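You operate a simulated robot arm through the tools that you are given. There is no shell and no other tool.

Carry out the task below with a simulated robot arm. There is one attempt and no reset: what you move stays moved.

TASK
Set the bench driver to program 3, run down both inner runner bolts, driver end first, and park it.

It is judged by the outcome, as a careful person would: the job done as asked, and still so three seconds after it is handed in. It fails if anything else is knocked over, pushed out of place, dropped, spilled or broken.

THE ROBOT
A 7-joint arm with a two-finger parallel gripper, fixed in place. Base frame: the origin is at the foot of the arm, x ahead of it, y to its left, z up; the work surface is at about z = 0.56. Units: m, rad, N and s.
With the tool pointing down near the work surface it reaches from about 0.1 to 0.86 m from the base axis. Its first joint turns from -2.897 to 2.897 rad. Payload 1.57 kg.
Tool frame: the origin (TCP) lies between the finger pads and is the grasp point; the fingertips stand 0.03 m ahead of it; z points along the fingers, y is the line along which they close. The gripper opens to 0.11 m. The fingers are 0.024 m wide and 0.012 m thick; the gripper's body (0.048 by 0.112 m) begins 0.078 m behind the TCP.
Orientation is told as [roll, pitch, yaw] about the base's x, y, z axes, in that order, counted from this pose: with the fingers straight down and closing along the base's y, the tool's x points along the base's -x, its y along +y and its z along -z.

THE INTERFACE
- The arm moves only by the tool step_arm. Its argument "deltas" is text: rows parted by semicolons, each of 7 numbers parted by spaces: the shift along the tool's x, y, z in cm, then the turn, a rotation vector about the tool's x, y, z in rad, then the opening, from 0 (shut) to 1 (fully open). In form: dx dy dz rx ry rz grip; .... A call has 1 to 20 rows; each row shifts and turns the commanded pose from where the row before left it, along the tool's axes as they then stand. Rows are played at 5 a second. More than 0.05 m and 0.15 rad between two rows, or a gripper value outside its range, and nothing of the call is played. A pose out of reach is approached as far as the arm can. The call stops where the force on the tool passes 40 N (or 10 N more than at its start, if that is more) or the arm is blocked; 0.2 s more then pass. Each finger travels about 0.108 m/s and halts on what it meets, pressing with about 21 N; the grip force reading is that of the motor and also rises with nothing between the fingers. The clock runs only during rows and for 0.2 s after the last one: add rows that do not move to give the fingers time. The reply holds the time, the measured pose of the TCP, the force on the tool along the base axes, the opening and the grip force, in the units named above and with some noise, with the torque about the TCP (base axes, N m) and any sound that the robot's microphone picked up.
- Cameras (640 x 400 px; columns grow to the right, rows downward): "scene" is fixed at [0.0531, 0.5008, 1.2149]; the picture's right is [-0.88, -0.47, 0.00], its down [-0.10, 0.19, -0.98] and it looks along [0.46, -0.86, -0.21] (base axes); focal length 370 px, centre (320, 200). "wrist" rides on the gripper at [0.07, 0.016, -0.141] in the tool frame; the picture's right is [-0.23, 0.97, 0.00], its down [-0.86, -0.20, -0.48] and it looks along [-0.47, -0.11, 0.88] (tool axes); focal length 222 px, centre (320, 200). There is no depth. A picture from a camera that has moved, and an enlarged one, comes with that camera's place and axes in the base frame and with its lens.
- snapshot(camera): a new picture of that camera. It takes no simulated time.
- raise_lower(by): slides the trunk up (or, below 0, down) by that many m; the arm rides with it, the base frame stays. It gives what a move gives, with no picture.
- zoom(camera, box): a new picture of the part [left, top, right, bottom] of that camera's present view, enlarged. It takes no simulated time.
- finish_job(): hands the job in; it is judged then, once.

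Nothing tells you positions but the pictures and the camera data. Unless the task says otherwise, let go and move clear before handing in.

The tools are called as a command line: name --argument value ..., lists and objects as JSON in quotes. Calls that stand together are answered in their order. step_arm: Moves the arm, as the interface text tells. Its arguments: {"type":"object","properties":{"deltas":{"type":"string"}},"required":["deltas"]} The other tools are called the same way: raise_lower (by) slides the trunk up or down; snapshot (camera) takes a picture; zoom (camera, box) takes an enlarged picture of a part of a camera's view; finish_job () hands the job in.

At the start:

```text
time_s: 0.0
ee_pos: [0.6358, -0.2786, 1.1457]
tcp_rot: [0.0, 0.0, 0.001]
force: [0.8, 0.4, 0.5]
ft_torque: [-0.02, 0.0, 0.04]
grip_width: 0.11
grip_force: 0.0
trunk travel left (down, up): [-0.5, 0.11]
```

scene: 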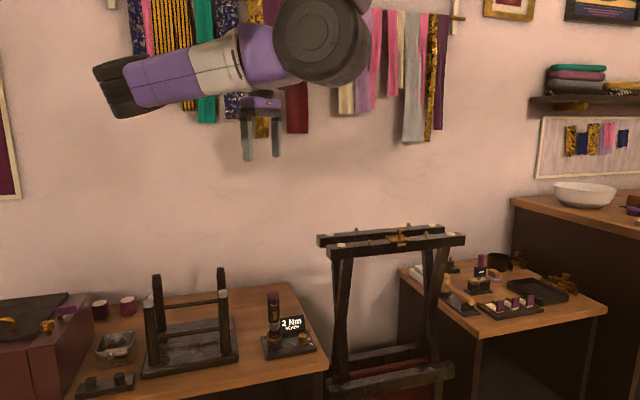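
wrist: 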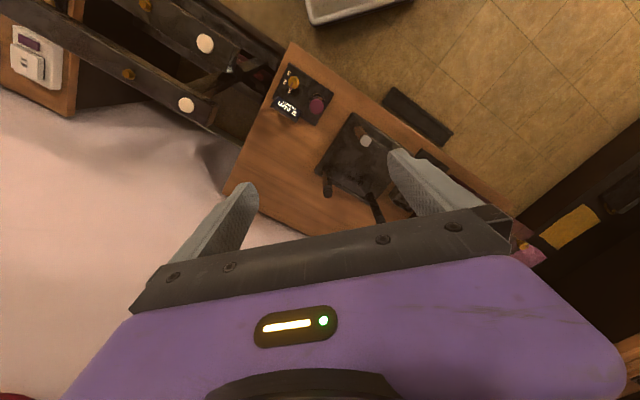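

I see a bench at left with a bench driver (a stand with a display reading "2 Nm" or similar), a frame/fixture, and a trestle in the middle with bolts on its rails. I'll zoom in for details before moving.

zoom --camera "scene" --box '[240, 280, 340, 370]'

zoom --camera "scene" --box '[300, 210, 480, 400]'

zoom --camera "scene" --box '[60, 250, 260, 400]'

zoom --camera "scene" --box '[390, 240, 610, 350]'

zoom --camera "wrist" --box '[220, 40, 480, 240]'

```text
4.44 times, centred on (290, 325) of scene
camera zoom: at [0.0531, 0.5008, 1.2149], right [-0.88, -0.47, 0.0], down [-0.1, 0.19, -0.98], along [0.46, -0.86, -0.21], focal length 1644 px, centre (453, -356)
```

zoom: 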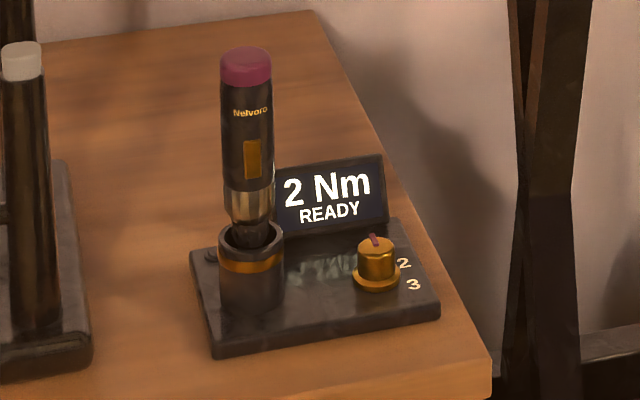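

```text
2.11 times, centred on (390, 305) of scene
camera zoom: at [0.0531, 0.5008, 1.2149], right [-0.88, -0.47, 0.0], down [-0.1, 0.19, -0.98], along [0.46, -0.86, -0.21], focal length 779 px, centre (173, -21)
```

zoom: 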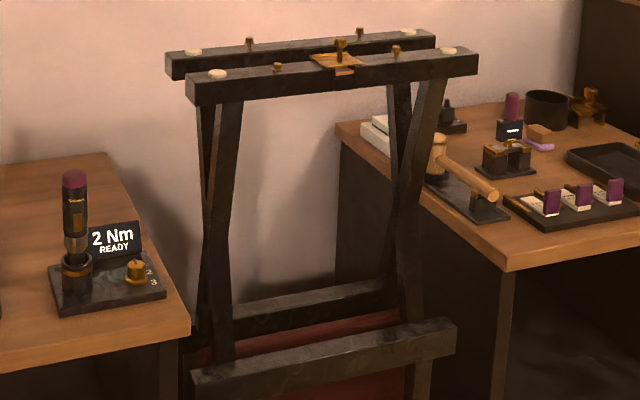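

```text
2.67 times, centred on (160, 325) of scene
camera zoom: at [0.0531, 0.5008, 1.2149], right [-0.88, -0.47, 0.0], down [-0.1, 0.19, -0.98], along [0.46, -0.86, -0.21], focal length 987 px, centre (747, -133)
```

zoom: 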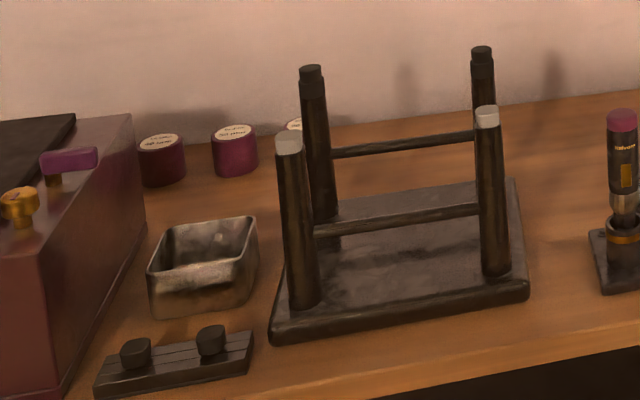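

```text
2.91 times, centred on (500, 295) of scene
camera zoom: at [0.0531, 0.5008, 1.2149], right [-0.88, -0.47, 0.0], down [-0.1, 0.19, -0.98], along [0.46, -0.86, -0.21], focal length 1076 px, centre (-204, -76)
```

zoom: 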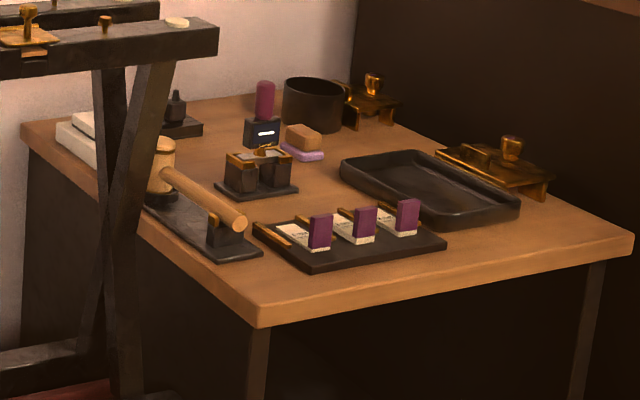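

```text
2.00 times, centred on (350, 140) of wrist
camera zoom: at [0.5656, -0.2622, 1.2864], right [0.23, 0.97, 0.0], down [0.86, -0.2, 0.48], along [0.47, -0.11, -0.88], focal length 444 px, centre (260, 320)
```

zoom: 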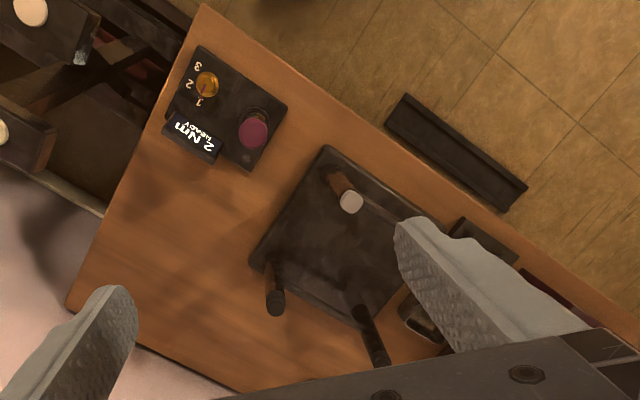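

The driver stands in its holder with a 1/2/3 knob beside it. The trestle has two rails, each with small proud brass bolts. I'll move the wrist camera over the trestle for a top view.

step_arm --deltas "3.2 -3.2 0 0 0 0 1; 3.2 -3.2 0 0 0 0 1; 3.2 -3.2 0 0 0 0 1; 3.2 -3.2 0 0 0 0 1; 3.2 -3.2 0 0 0 0 1; 3.2 -3.2 0 0 0 0 1; 3.2 -3.2 0 0 0 0 1; 3.2 -3.2 0 0 0 0 1; 3.2 -3.2 0 0 0 0 1"

snapshot --camera "wrist"

snapshot --camera "scene"

```text
time_s: 2.0
ee_pos: [0.3525, -0.5678, 1.1484]
tcp_rot: [-0.002, 0.0, 0.0]
force: [0.4, 0.0, 0.8]
ft_torque: [-0.05, 0.04, 0.02]
grip_width: 0.11
grip_force: 0.1
trunk travel left (down, up): [-0.5, 0.11]
```

```text
taken
camera wrist: at [0.283, -0.5499, 1.2889], right [0.23, 0.97, 0.0], down [0.86, -0.2, 0.48], along [0.47, -0.11, -0.88], focal length 222 px, centre (320, 200)
```

wrist: 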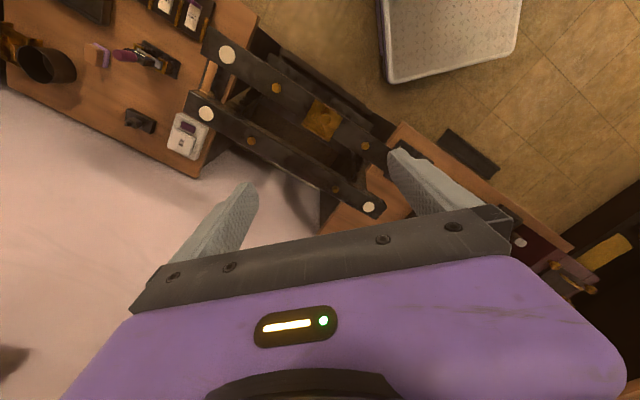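

```text
taken
```

scene: 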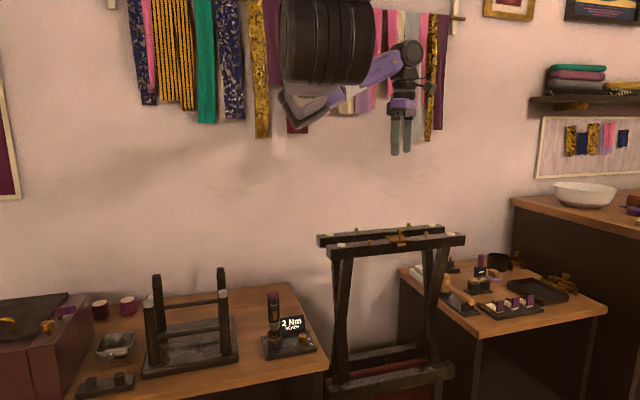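

From above: two parallel runners with white end pads and two brass bolts each, and a brass plate between them. I'll zoom in to measure and see details.

zoom --camera "wrist" --box '[180, 20, 400, 220]'

zoom --camera "scene" --box '[310, 215, 400, 265]'

zoom --camera "scene" --box '[380, 215, 470, 265]'

zoom --camera "wrist" --box '[0, 0, 220, 160]'

```text
2.00 times, centred on (290, 120) of wrist
camera zoom: at [0.283, -0.5499, 1.2889], right [0.23, 0.97, 0.0], down [0.86, -0.2, 0.48], along [0.47, -0.11, -0.88], focal length 444 px, centre (380, 360)
```

zoom: 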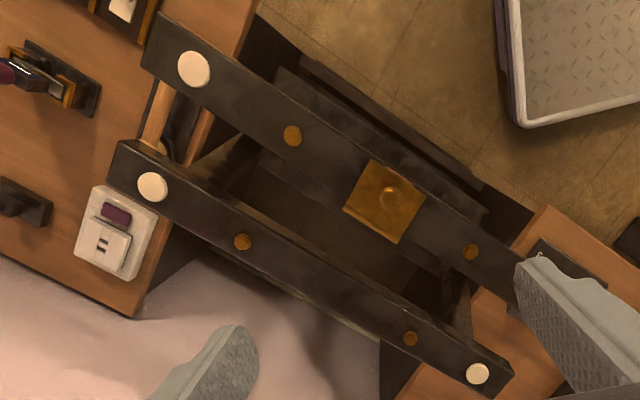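

```text
7.11 times, centred on (355, 240) of scene
camera zoom: at [0.0531, 0.5008, 1.2149], right [-0.88, -0.47, 0.0], down [-0.1, 0.19, -0.98], along [0.46, -0.86, -0.21], focal length 2631 px, centre (71, -84)
```

zoom: 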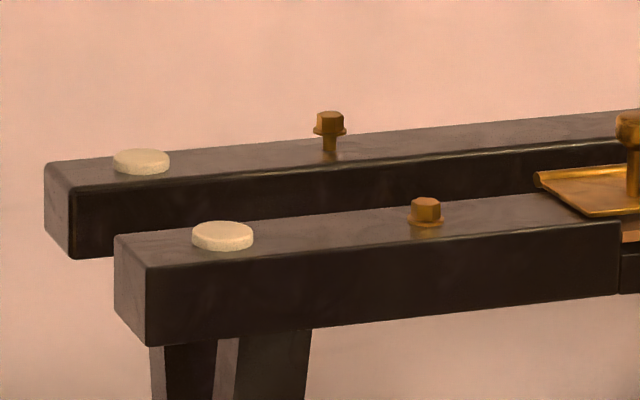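

```text
7.11 times, centred on (425, 240) of scene
camera zoom: at [0.0531, 0.5008, 1.2149], right [-0.88, -0.47, 0.0], down [-0.1, 0.19, -0.98], along [0.46, -0.86, -0.21], focal length 2631 px, centre (-427, -84)
```

zoom: 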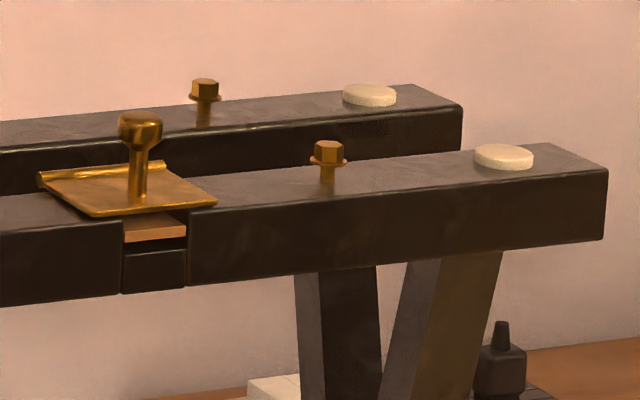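

```text
2.50 times, centred on (110, 80) of wrist
camera zoom: at [0.283, -0.5499, 1.2889], right [0.23, 0.97, 0.0], down [0.86, -0.2, 0.48], along [0.47, -0.11, -0.88], focal length 555 px, centre (845, 500)
```

zoom: 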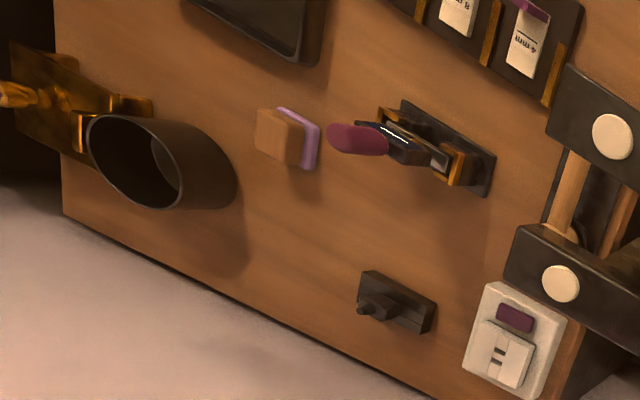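

Bolt heads look to be at z≈0.86: near runner bolts at about (0.42,-0.49) and (0.28,-0.63), wall-side runner bolts at about (0.49,-0.57) and (0.35,-0.70). I'll go lower for a close look to see which bolts stand proud and whether anything is labelled.

step_arm --deltas "1 1 4 0 0 0 1; 1 1 4 0 0 0 1; 1 1 4 0 0 0 1; 1 1 2 0 0 0 1; 0 0 0 0 0 0 1"

snapshot --camera "wrist"

zoom --camera "wrist" --box '[140, 0, 400, 180]'

zoom --camera "scene" --box '[350, 230, 380, 250]'

zoom --camera "scene" --box '[255, 310, 325, 360]'

```text
time_s: 3.2
ee_pos: [0.3067, -0.5267, 1.0064]
tcp_rot: [-0.003, 0.001, 0.0]
force: [-0.2, 0.1, 0.7]
ft_torque: [0.02, 0.0, -0.01]
grip_width: 0.1102
grip_force: 0.0
trunk travel left (down, up): [-0.5, 0.11]
```

```text
taken
camera wrist: at [0.2366, -0.5086, 1.1478], right [0.23, 0.97, 0.0], down [0.86, -0.2, 0.48], along [0.47, -0.11, -0.88], focal length 222 px, centre (320, 200)
```

wrist: 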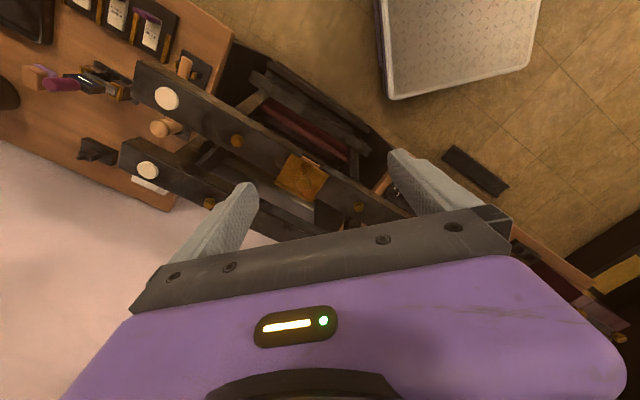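

```text
2.22 times, centred on (270, 90) of wrist
camera zoom: at [0.2366, -0.5086, 1.1478], right [0.23, 0.97, 0.0], down [0.86, -0.2, 0.48], along [0.47, -0.11, -0.88], focal length 494 px, centre (431, 444)
```

zoom: 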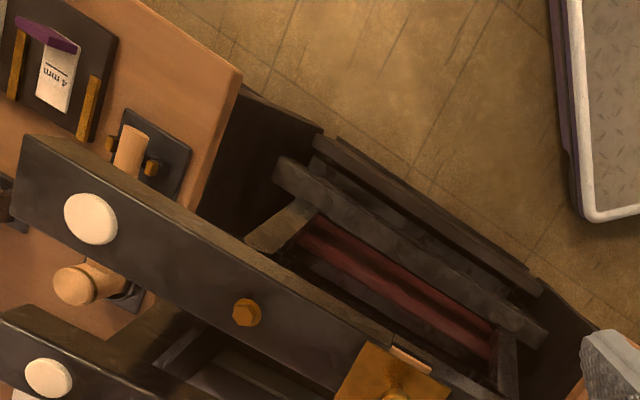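

```text
16.00 times, centred on (365, 240) of scene
camera zoom: at [0.0531, 0.5008, 1.2149], right [-0.88, -0.47, 0.0], down [-0.1, 0.19, -0.98], along [0.46, -0.86, -0.21], focal length 5920 px, centre (-400, -440)
```

zoom: 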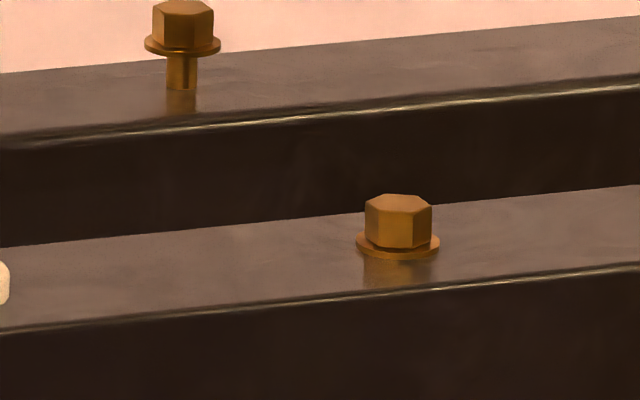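

```text
8.00 times, centred on (290, 335) of scene
camera zoom: at [0.0531, 0.5008, 1.2149], right [-0.88, -0.47, 0.0], down [-0.1, 0.19, -0.98], along [0.46, -0.86, -0.21], focal length 2960 px, centre (560, -880)
```

zoom: 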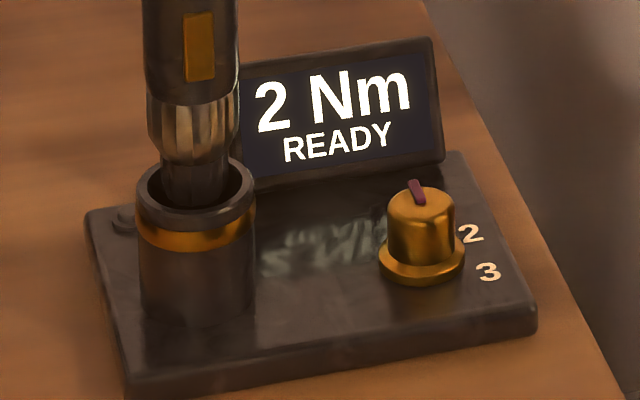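

The near runner's driver-end bolt appears already seated, while the other three stand proud. I want more clues on which runner is meant as "inner", so I'll check the walls, signs and rail faces.

zoom --camera "scene" --box '[480, 0, 640, 200]'

zoom --camera "scene" --box '[310, 220, 400, 270]'

zoom --camera "scene" --box '[380, 220, 440, 260]'

zoom --camera "scene" --box '[310, 330, 470, 400]'

zoom --camera "wrist" --box '[120, 60, 420, 260]'

```text
2.00 times, centred on (560, 100) of scene
camera zoom: at [0.0531, 0.5008, 1.2149], right [-0.88, -0.47, 0.0], down [-0.1, 0.19, -0.98], along [0.46, -0.86, -0.21], focal length 740 px, centre (-160, 400)
```

zoom: 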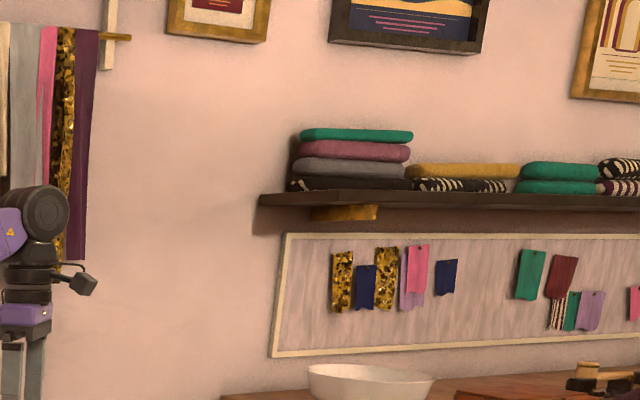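

```text
7.11 times, centred on (355, 245) of scene
camera zoom: at [0.0531, 0.5008, 1.2149], right [-0.88, -0.47, 0.0], down [-0.1, 0.19, -0.98], along [0.46, -0.86, -0.21], focal length 2631 px, centre (71, -120)
```

zoom: 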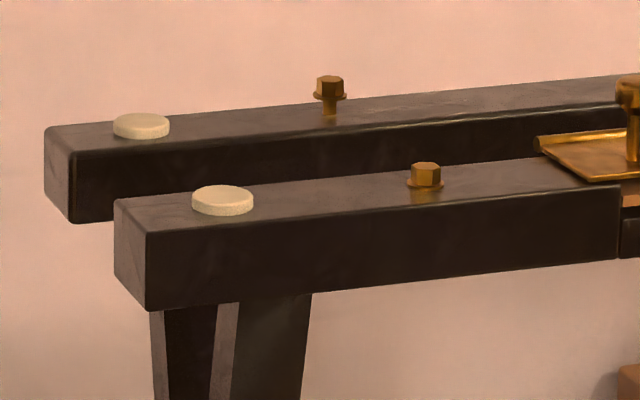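

```text
10.00 times, centred on (410, 240) of scene
camera zoom: at [0.0531, 0.5008, 1.2149], right [-0.88, -0.47, 0.0], down [-0.1, 0.19, -0.98], along [0.46, -0.86, -0.21], focal length 3700 px, centre (-580, -200)
```

zoom: 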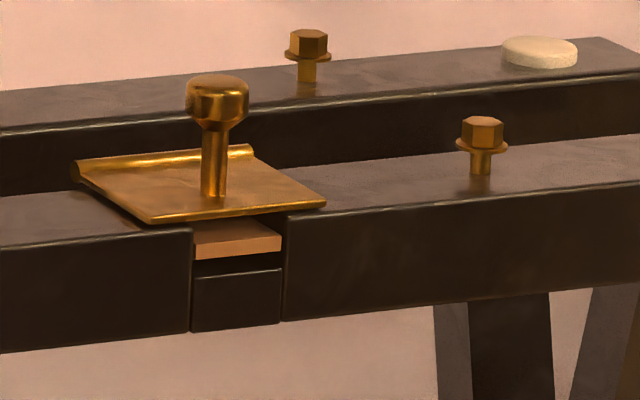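

```text
4.00 times, centred on (390, 365) of scene
camera zoom: at [0.0531, 0.5008, 1.2149], right [-0.88, -0.47, 0.0], down [-0.1, 0.19, -0.98], along [0.46, -0.86, -0.21], focal length 1480 px, centre (40, -460)
```

zoom: 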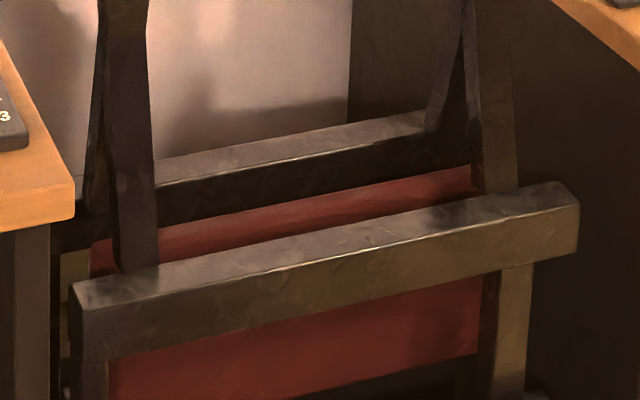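

```text
2.00 times, centred on (270, 160) of wrist
camera zoom: at [0.2366, -0.5086, 1.1478], right [0.23, 0.97, 0.0], down [0.86, -0.2, 0.48], along [0.47, -0.11, -0.88], focal length 444 px, centre (420, 280)
```

zoom: 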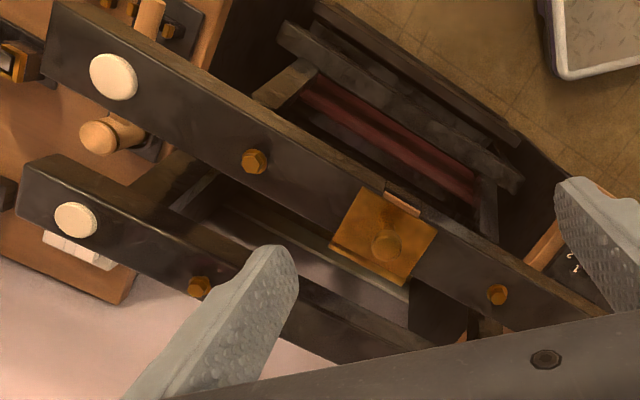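

No labels on the rails; the setting will come from the driver station itself, so I'll move over to it and get a close look at the knob, driver and screen.

step_arm --deltas "-2.5 3.2 0 0 0 0 1; -2.5 3.2 0 0 0 0 1; -2.5 3.2 0 0 0 0 1; -2.5 3.2 0 0 0 0 1; -2.5 3.2 0 0 0 0 1; -2.5 3.2 0 0 0 0 1; -2.5 3.2 0 0 0 0 1; 0 0 3 0 0 0 1; 0 0 0 0 0 0 1"

snapshot --camera "wrist"

zoom --camera "wrist" --box '[200, 20, 440, 200]'

```text
time_s: 5.2
ee_pos: [0.4823, -0.3039, 0.9755]
tcp_rot: [-0.001, 0.0, 0.0]
force: [0.4, 0.1, 0.3]
ft_torque: [-0.02, 0.0, 0.04]
grip_width: 0.1103
grip_force: 0.0
trunk travel left (down, up): [-0.5, 0.11]
```

```text
taken
camera wrist: at [0.4138, -0.2875, 1.1165], right [0.23, 0.97, 0.0], down [0.86, -0.2, 0.48], along [0.47, -0.11, -0.88], focal length 222 px, centre (320, 200)
```

wrist: 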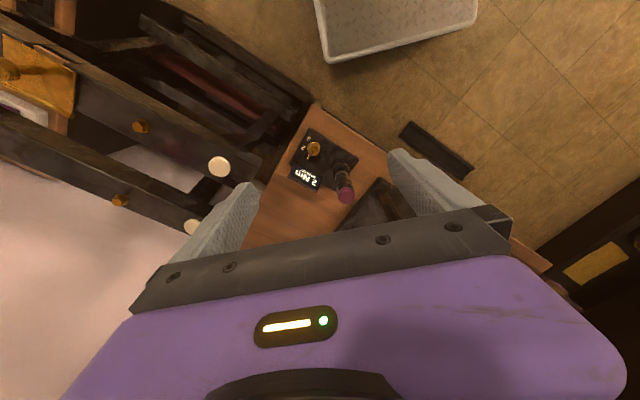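

```text
2.22 times, centred on (320, 110) of wrist
camera zoom: at [0.4138, -0.2875, 1.1165], right [0.23, 0.97, 0.0], down [0.86, -0.2, 0.48], along [0.47, -0.11, -0.88], focal length 494 px, centre (320, 400)
```

zoom: 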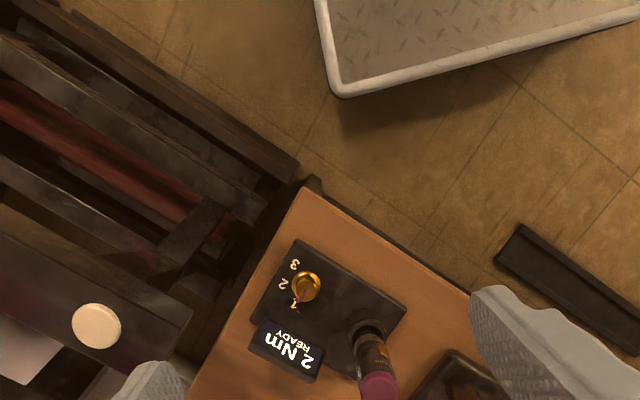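

zoom --camera "wrist" --box '[280, 110, 370, 210]'

zoom --camera "wrist" --box '[100, 90, 240, 240]'

```text
4.00 times, centred on (325, 160) of wrist
camera zoom: at [0.4138, -0.2875, 1.1165], right [0.23, 0.97, 0.0], down [0.86, -0.2, 0.48], along [0.47, -0.11, -0.88], focal length 888 px, centre (300, 360)
```

zoom: 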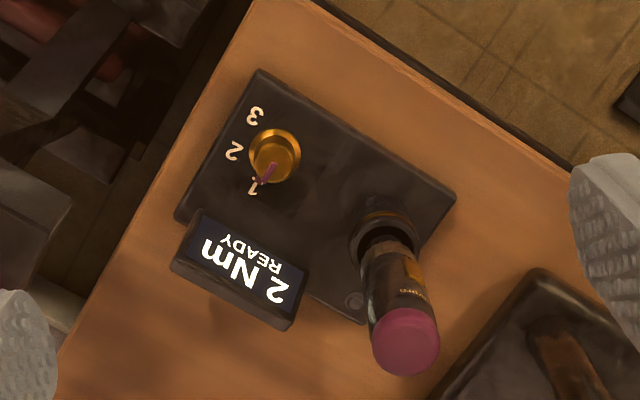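

```text
2.67 times, centred on (170, 165) of wrist
camera zoom: at [0.4138, -0.2875, 1.1165], right [0.23, 0.97, 0.0], down [0.86, -0.2, 0.48], along [0.47, -0.11, -0.88], focal length 592 px, centre (720, 293)
```

zoom: 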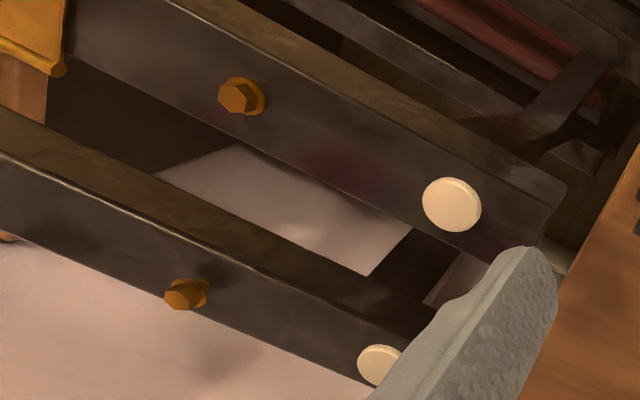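

The knob points at 1 (2 Nm), with 2 and 3 following clockwise in roughly 60° steps; the knob is near (0.557,-0.337), top z≈0.60, and the driver near (0.618,-0.282), top z≈0.74. I'll position above the knob, yawed so the hand's long side clears the driver.

step_arm --deltas "-2.5 -1.1 3 0 0 0 0.8; -2.5 -1.1 3 0 0 0 0.6; -2.5 -1.1 3 0 0 0 0.45; 0 0 0 0 0 -0.136 0.45; 0 0 0 0 0 -0.136 0.45; 0 0 0 0 0 -0.136 0.45; 0 0 0 0 0 -0.136 0.45; 0 0 0 0 0 -0.136 0.45; 0 0 0 0 0 -0.136 0.45; 0 0 0 0 0 -0.136 0.45; 0 0 0 0 0 -0.136 0.45; 0 0 0 0 0 -0.136 0.45; 0 0 0 0 0 0 0.45"

snapshot --camera "wrist"

snapshot --camera "scene"

```text
time_s: 8.0
ee_pos: [0.5573, -0.337, 0.8861]
tcp_rot: [-0.001, -0.001, 1.226]
force: [-0.3, -0.1, 0.1]
ft_torque: [0.02, -0.01, 0.0]
grip_width: 0.0495
grip_force: 0.0
trunk travel left (down, up): [-0.5, 0.11]
```

```text
taken
camera wrist: at [0.5181, -0.3956, 1.0265], right [-0.84, 0.54, 0.0], down [0.48, 0.74, 0.48], along [0.26, 0.4, -0.88], focal length 222 px, centre (320, 200)
```

wrist: 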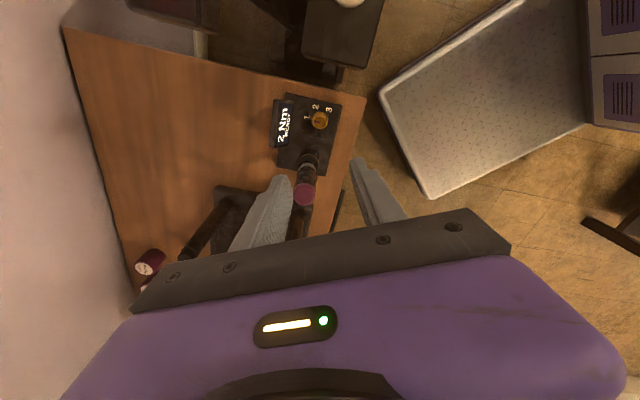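

```text
taken
```

scene: 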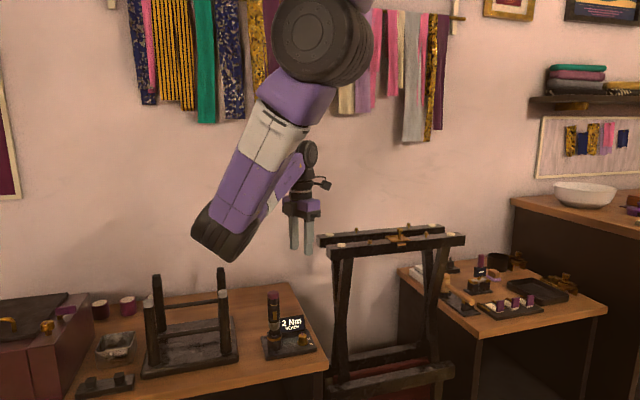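

zoom --camera "wrist" --box '[260, 80, 360, 210]'

zoom --camera "wrist" --box '[290, 90, 350, 140]'

```text
3.08 times, centred on (310, 145) of wrist
camera zoom: at [0.5181, -0.3956, 1.0265], right [-0.84, 0.54, 0.0], down [0.48, 0.74, 0.48], along [0.26, 0.4, -0.88], focal length 684 px, centre (351, 369)
```

zoom: 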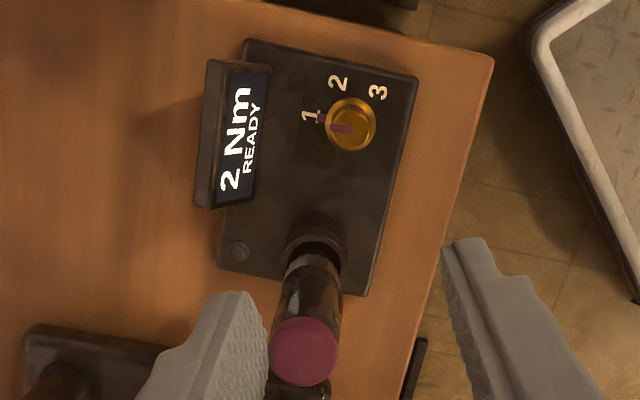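

```text
8.00 times, centred on (320, 115) of wrist
camera zoom: at [0.5181, -0.3956, 1.0265], right [-0.84, 0.54, 0.0], down [0.48, 0.74, 0.48], along [0.26, 0.4, -0.88], focal length 1777 px, centre (320, 880)
```

zoom: 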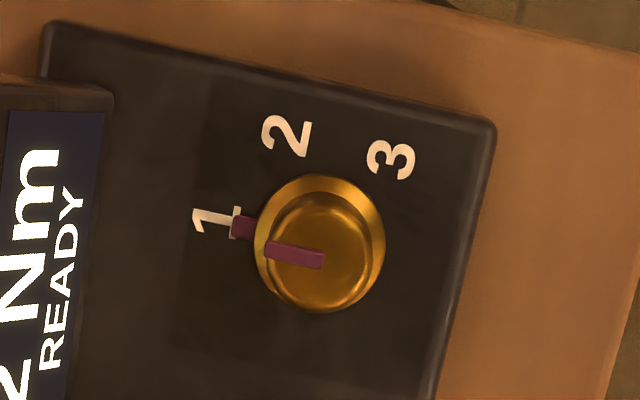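

The knob centre measures (0.556,-0.337), within about a millimetre of where I am, with 1→2→3 in 60° clockwise steps. I'll descend to just above it and look again.

step_arm --deltas "0.08 0.11 4.5 0 0 0 0.45; 0 0 4.5 0 0 0 0.45; 0 0 4.5 0 0 0 0.45; 0 0 4.5 0 0 0 0.45; 0 0 2.6 0 0 0 0.45; 0 0 0 0 0 0 0.45"

snapshot --camera "wrist"

zoom --camera "wrist" --box '[260, 100, 400, 220]'

snapshot --camera "scene"

zoom --camera "scene" --box '[255, 290, 325, 350]'

```text
time_s: 9.1
ee_pos: [0.5653, -0.3333, 0.7067]
tcp_rot: [-0.015, 0.007, 1.242]
force: [8.5, 8.0, 8.3]
ft_torque: [-1.81, 1.61, 0.35]
grip_width: 0.0495
grip_force: 0.1
trunk travel left (down, up): [-0.5, 0.11]
stopped in row 5: the force on the tool passed its limit at 92 N (the readings are from after the stop); the commanded pose is now the measured one
```

```text
taken
camera wrist: at [0.5255, -0.3915, 0.8487], right [-0.85, 0.53, -0.02], down [0.46, 0.75, 0.47], along [0.26, 0.39, -0.88], focal length 222 px, centre (320, 200)
```

wrist: 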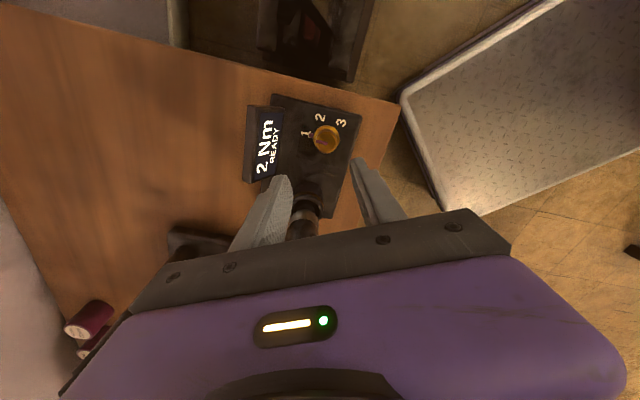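

```text
3.33 times, centred on (330, 160) of wrist
camera zoom: at [0.5255, -0.3915, 0.8487], right [-0.85, 0.53, -0.02], down [0.46, 0.75, 0.47], along [0.26, 0.39, -0.88], focal length 740 px, centre (287, 333)
```

zoom: 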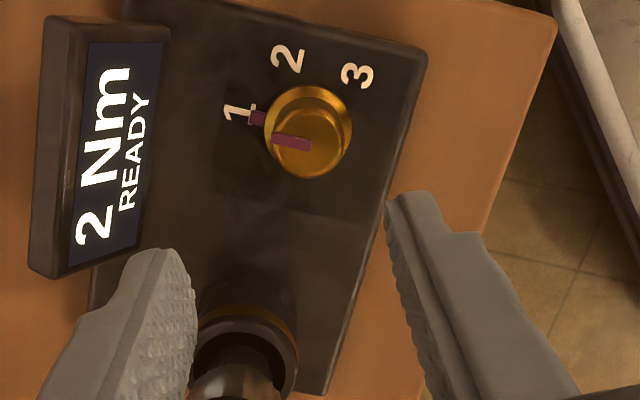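

```text
taken
```

scene: 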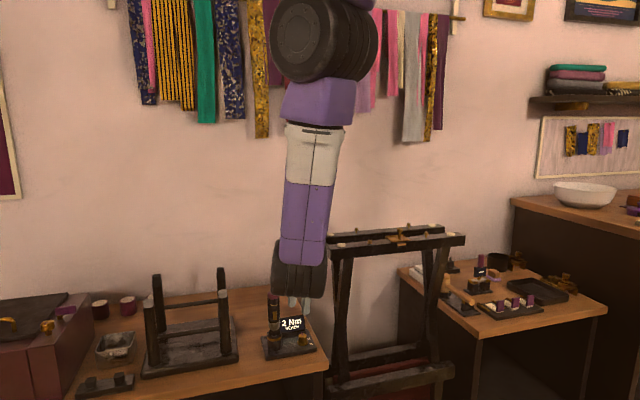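

```text
6.67 times, centred on (290, 320) of scene
camera zoom: at [0.0531, 0.5008, 1.2149], right [-0.88, -0.47, 0.0], down [-0.1, 0.19, -0.98], along [0.46, -0.86, -0.21], focal length 2467 px, centre (520, -600)
```

zoom: 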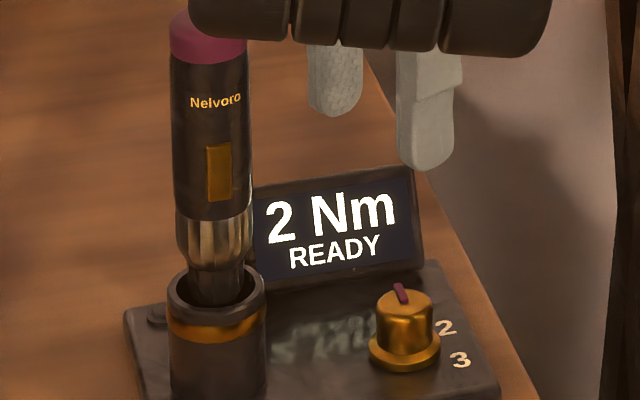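

The descent stopped on a contact, probably the wrist camera housing against the trestle's runner end. I'll check whether the trestle shifted before moving away.

zoom --camera "scene" --box '[310, 220, 400, 270]'

zoom --camera "scene" --box '[380, 215, 470, 265]'

zoom --camera "wrist" --box '[120, 0, 420, 140]'

```text
7.11 times, centred on (355, 245) of scene
camera zoom: at [0.0531, 0.5008, 1.2149], right [-0.88, -0.47, 0.0], down [-0.1, 0.19, -0.98], along [0.46, -0.86, -0.21], focal length 2631 px, centre (71, -120)
```

zoom: 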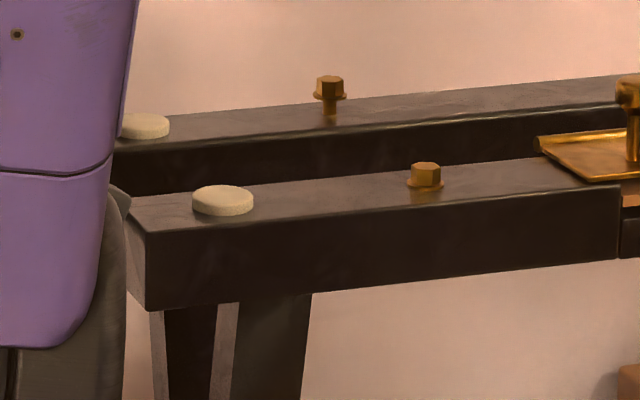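

```text
7.11 times, centred on (425, 240) of scene
camera zoom: at [0.0531, 0.5008, 1.2149], right [-0.88, -0.47, 0.0], down [-0.1, 0.19, -0.98], along [0.46, -0.86, -0.21], focal length 2631 px, centre (-427, -84)
```

zoom: 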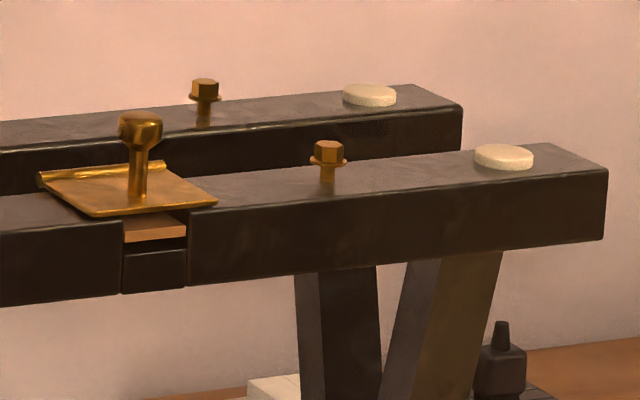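

```text
2.13 times, centred on (270, 70) of wrist
camera zoom: at [0.5255, -0.3915, 0.8487], right [-0.85, 0.53, -0.02], down [0.46, 0.75, 0.47], along [0.26, 0.39, -0.88], focal length 474 px, centre (427, 477)
```

zoom: 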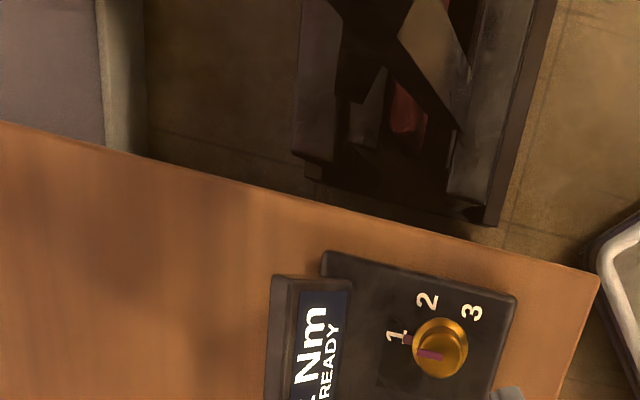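

The trestle and its bolts are exactly where they were; the contact was the wrist camera on the runner end at (0.51,-0.40). I'll lift off, level the tool and return to yaw 0, where the camera clears the runner on the way down.

step_arm --deltas "0 0 -4.5 0 0 0 0.45; 0 0 -4.5 -0.015 -0.007 0 0.45; 0 0 0 0 0 0.138 0.45; 0 0 0 0 0 0.138 0.45; 0 0 0 0 0 0.138 0.45; 0 0 0 0 0 0.138 0.45; 0 0 0 0 0 0.138 0.45; 0 0 0 0 0 0.138 0.45; 0 0 0 0 0 0.138 0.45; 0 0 0 0 0 0.138 0.45; 0 0 0 0 0 0.138 0.45; 0 0 0 0 0 0 0.45"

snapshot --camera "scene"

snapshot --camera "wrist"

```text
time_s: 11.7
ee_pos: [0.5623, -0.3323, 0.7975]
tcp_rot: [-0.001, 0.002, -0.008]
force: [-0.4, 0.2, 0.2]
ft_torque: [0.03, 0.01, 0.01]
grip_width: 0.0494
grip_force: 0.1
trunk travel left (down, up): [-0.5, 0.11]
```

```text
taken
```

scene: 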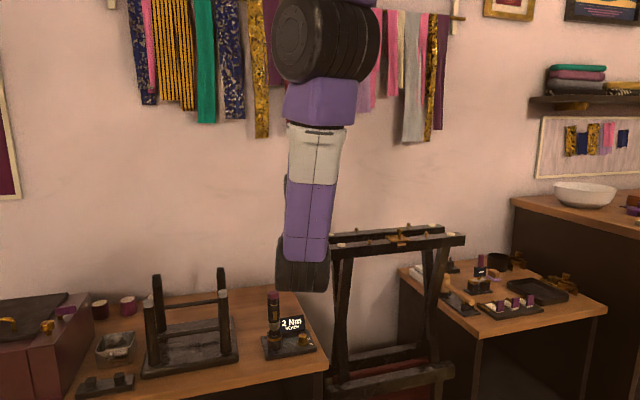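

```text
taken
camera wrist: at [0.4927, -0.3152, 0.9378], right [0.24, 0.97, 0.0], down [0.85, -0.21, 0.48], along [0.46, -0.11, -0.88], focal length 222 px, centre (320, 200)
```

wrist: 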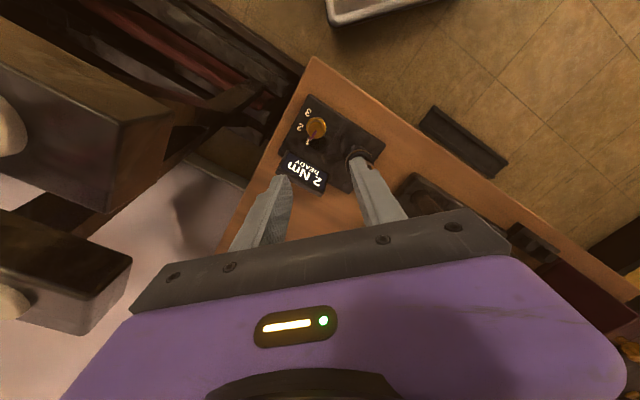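

step_arm --deltas "0.63 -0.51 0 0 -0.002 -0.008 0.45; 0 0 4 0 0 0 0.45; 0 0 3 0 0 0 0.45; 0 0 0 0 0 0 0.45"

zoom --camera "wrist" --box '[260, 90, 400, 210]'

snapshot --camera "wrist"

zoom --camera "scene" --box '[250, 260, 330, 350]'

```text
time_s: 12.7
ee_pos: [0.5509, -0.3404, 0.7274]
tcp_rot: [-0.001, 0.0, -0.001]
force: [0.3, 0.2, 0.6]
ft_torque: [-0.03, 0.0, 0.0]
grip_width: 0.0497
grip_force: 0.1
trunk travel left (down, up): [-0.5, 0.11]
```

```text
3.33 times, centred on (330, 150) of wrist
camera zoom: at [0.4824, -0.3241, 0.8689], right [0.23, 0.97, 0.0], down [0.86, -0.2, 0.48], along [0.47, -0.11, -0.88], focal length 740 px, centre (287, 367)
```

zoom: 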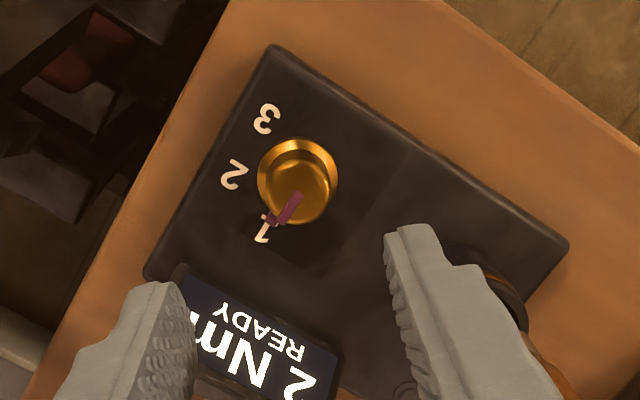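

```text
taken
camera wrist: at [0.4824, -0.3241, 0.8689], right [0.23, 0.97, 0.0], down [0.86, -0.2, 0.48], along [0.47, -0.11, -0.88], focal length 222 px, centre (320, 200)
```

wrist: 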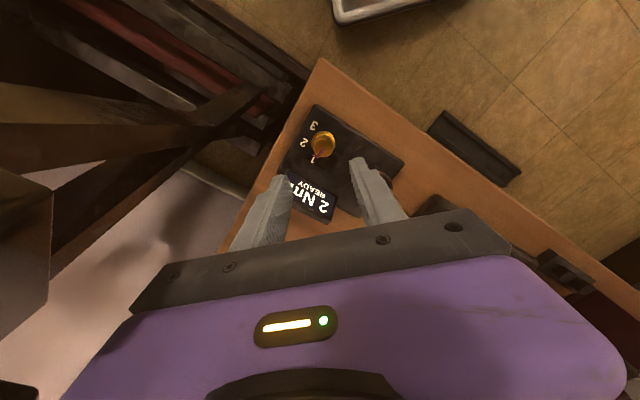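

```text
4.44 times, centred on (290, 305) of scene
camera zoom: at [0.0531, 0.5008, 1.2149], right [-0.88, -0.47, 0.0], down [-0.1, 0.19, -0.98], along [0.46, -0.86, -0.21], focal length 1644 px, centre (453, -267)
```

zoom: 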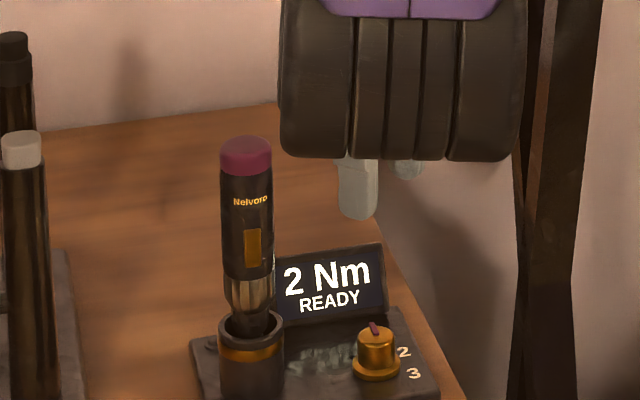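

step_arm --deltas "0 0 0 0 0 0 0.45; 0 0 0 0 0 0 0.45; 0 0 0 0 0 0 0.45"

```text
time_s: 13.5
ee_pos: [0.5529, -0.3403, 0.7275]
tcp_rot: [0.0, 0.0, -0.001]
force: [-0.5, 0.6, 0.8]
ft_torque: [-0.01, 0.02, 0.0]
grip_width: 0.0492
grip_force: 0.1
trunk travel left (down, up): [-0.5, 0.11]
```

Measured against the image, the knob sits about 3.5 mm further in +y than the finger midpoint. I'll correct that and descend with open fingers around the knob at yaw 0.

step_arm --deltas "-0.1 0.33 2 0 0 0 0.45; 0 0 3 0 0 0 0.45; 0 0 2 0 0 0 0.45; 0 0 1.5 0 0 0 0.45; 0 0 1 0 0 0 0.45; 0 0 0 0 0 0 0.45"

snapshot --camera "wrist"

zoom --camera "wrist" --box '[230, 100, 410, 220]'

zoom --camera "scene" --box '[250, 260, 330, 350]'

```text
time_s: 14.9
ee_pos: [0.5558, -0.3322, 0.6316]
tcp_rot: [-0.001, 0.0, 0.0]
force: [1.1, -0.3, 0.3]
ft_torque: [0.03, 0.0, -0.01]
grip_width: 0.0496
grip_force: 0.1
trunk travel left (down, up): [-0.5, 0.11]
```

```text
taken
camera wrist: at [0.4871, -0.3167, 0.7722], right [0.23, 0.97, 0.0], down [0.86, -0.2, 0.48], along [0.47, -0.11, -0.88], focal length 222 px, centre (320, 200)
```

wrist: 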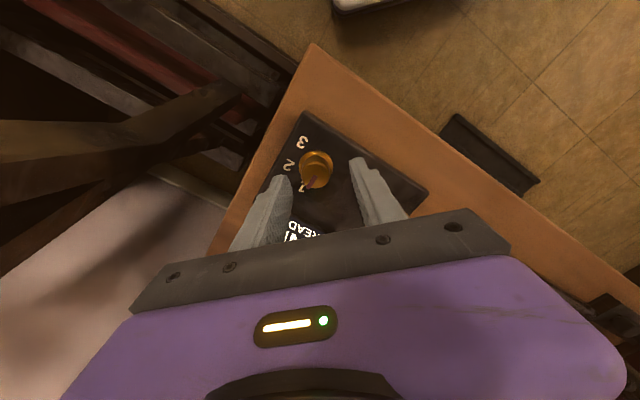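

```text
3.33 times, centred on (320, 160) of wrist
camera zoom: at [0.4871, -0.3167, 0.7722], right [0.23, 0.97, 0.0], down [0.86, -0.2, 0.48], along [0.47, -0.11, -0.88], focal length 740 px, centre (320, 333)
```

zoom: 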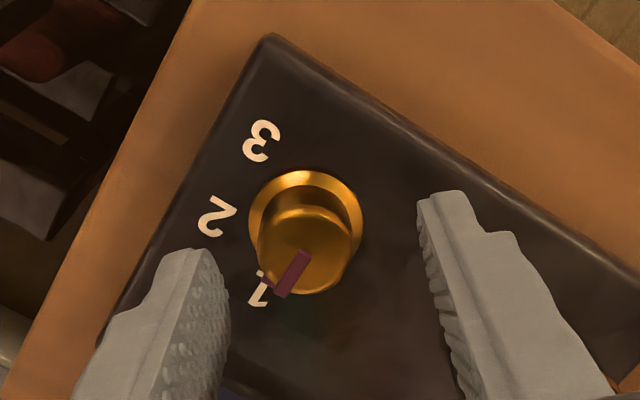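

```text
4.44 times, centred on (290, 305) of scene
camera zoom: at [0.0531, 0.5008, 1.2149], right [-0.88, -0.47, 0.0], down [-0.1, 0.19, -0.98], along [0.46, -0.86, -0.21], focal length 1644 px, centre (453, -267)
```

zoom: 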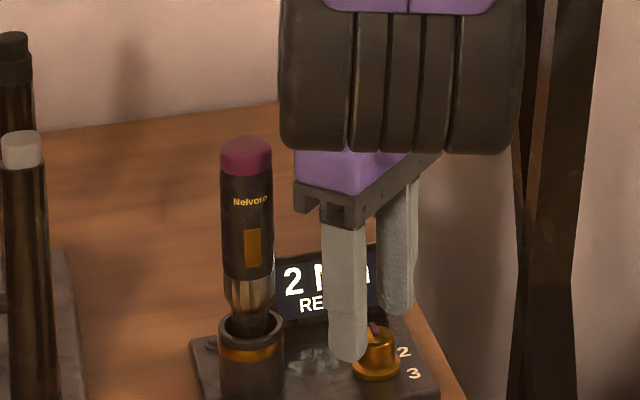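

step_arm --deltas "0.1 -0.35 0 0 0 0 0.45; 0 0 0 0 0 0 0.45; 0 0 0 0 0 0 0.45; 0 0 0 0 0 0 0.45"

zoom --camera "wrist" --box '[230, 100, 410, 220]'

```text
time_s: 15.9
ee_pos: [0.5564, -0.3373, 0.6311]
tcp_rot: [0.0, 0.0, 0.001]
force: [0.4, -0.1, 0.4]
ft_torque: [-0.01, -0.02, -0.01]
grip_width: 0.0495
grip_force: 0.1
trunk travel left (down, up): [-0.5, 0.11]
```

```text
3.33 times, centred on (320, 160) of wrist
camera zoom: at [0.4867, -0.3205, 0.7721], right [0.23, 0.97, 0.0], down [0.86, -0.2, 0.48], along [0.47, -0.11, -0.88], focal length 740 px, centre (320, 333)
```

zoom: 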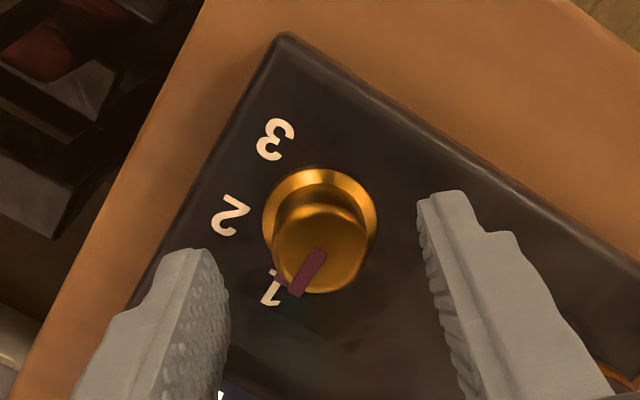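

Centred on the knob now. I'll drop the last centimetre and swing the open fingers to yaw ≈ 48°.

step_arm --deltas "0.12 0 0.6 0 0 0 0.45; 0 0 0.5 0 0 0 0.45; 0 0 0 0 0 -0.14 0.45; 0 0 0 0 0 -0.14 0.45; 0 0 0 0 0 -0.14 0.45; 0 0 0 0 0 -0.14 0.45; 0 0 0 0 0 -0.14 0.45; 0 0 0 0 0 -0.14 0.45; 0 0 0 0 0 0 0.45; 0 0 0 0 0 0 0.45"

zoom --camera "wrist" --box '[230, 100, 410, 220]'

zoom --camera "scene" --box '[250, 260, 330, 350]'

```text
time_s: 18.1
ee_pos: [0.5528, -0.3382, 0.6218]
tcp_rot: [0.0, -0.001, 0.841]
force: [-0.6, 0.5, 0.0]
ft_torque: [-0.02, 0.03, 0.01]
grip_width: 0.0495
grip_force: 0.1
trunk travel left (down, up): [-0.5, 0.11]
```

```text
3.33 times, centred on (320, 160) of wrist
camera zoom: at [0.4959, -0.3786, 0.7619], right [-0.57, 0.82, 0.0], down [0.72, 0.5, 0.48], along [0.39, 0.28, -0.88], focal length 740 px, centre (320, 333)
```

zoom: 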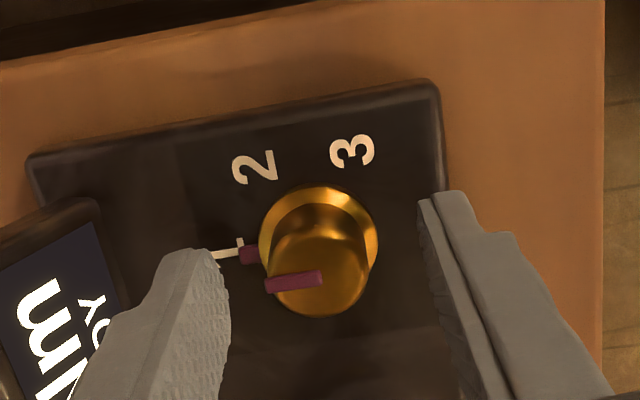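

```text
4.44 times, centred on (290, 305) of scene
camera zoom: at [0.0531, 0.5008, 1.2149], right [-0.88, -0.47, 0.0], down [-0.1, 0.19, -0.98], along [0.46, -0.86, -0.21], focal length 1644 px, centre (453, -267)
```

zoom: 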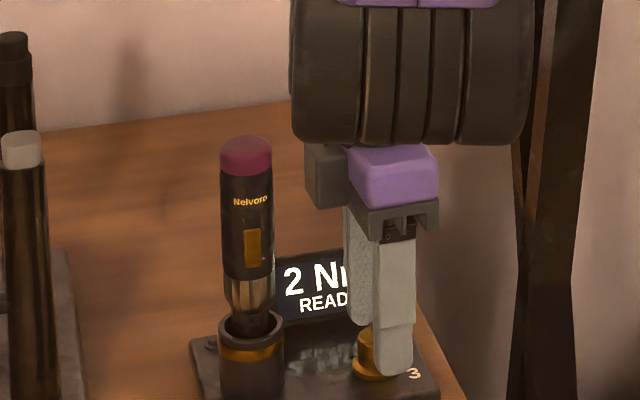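

Fingers straddle the knob, centred. Closing gently, then turning clockwise 60°.

step_arm --deltas "0 0 0 0 0 0 0.1; 0 0 0 0 0 0 0.1; 0 0 0 0 0 0 0.1"

zoom --camera "wrist" --box '[230, 100, 410, 220]'

```text
time_s: 18.9
ee_pos: [0.5553, -0.3383, 0.6211]
tcp_rot: [-0.002, 0.0, 0.84]
force: [3.8, -5.7, -4.6]
ft_torque: [-0.21, -0.17, 0.0]
grip_width: 0.0238
grip_force: 36.1
trunk travel left (down, up): [-0.5, 0.11]
```

```text
3.33 times, centred on (320, 160) of wrist
camera zoom: at [0.4964, -0.379, 0.762], right [-0.57, 0.82, 0.0], down [0.72, 0.5, 0.48], along [0.39, 0.27, -0.88], focal length 740 px, centre (320, 333)
```

zoom: 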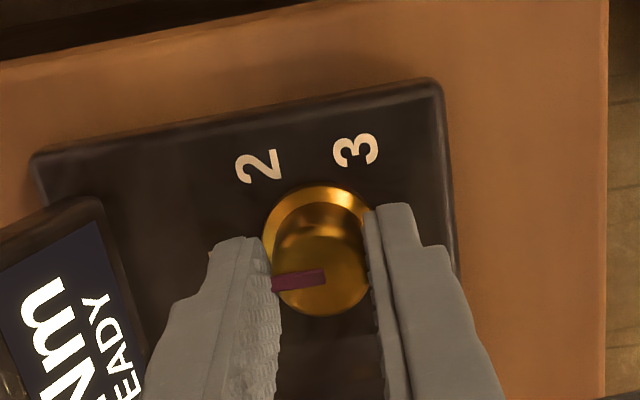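

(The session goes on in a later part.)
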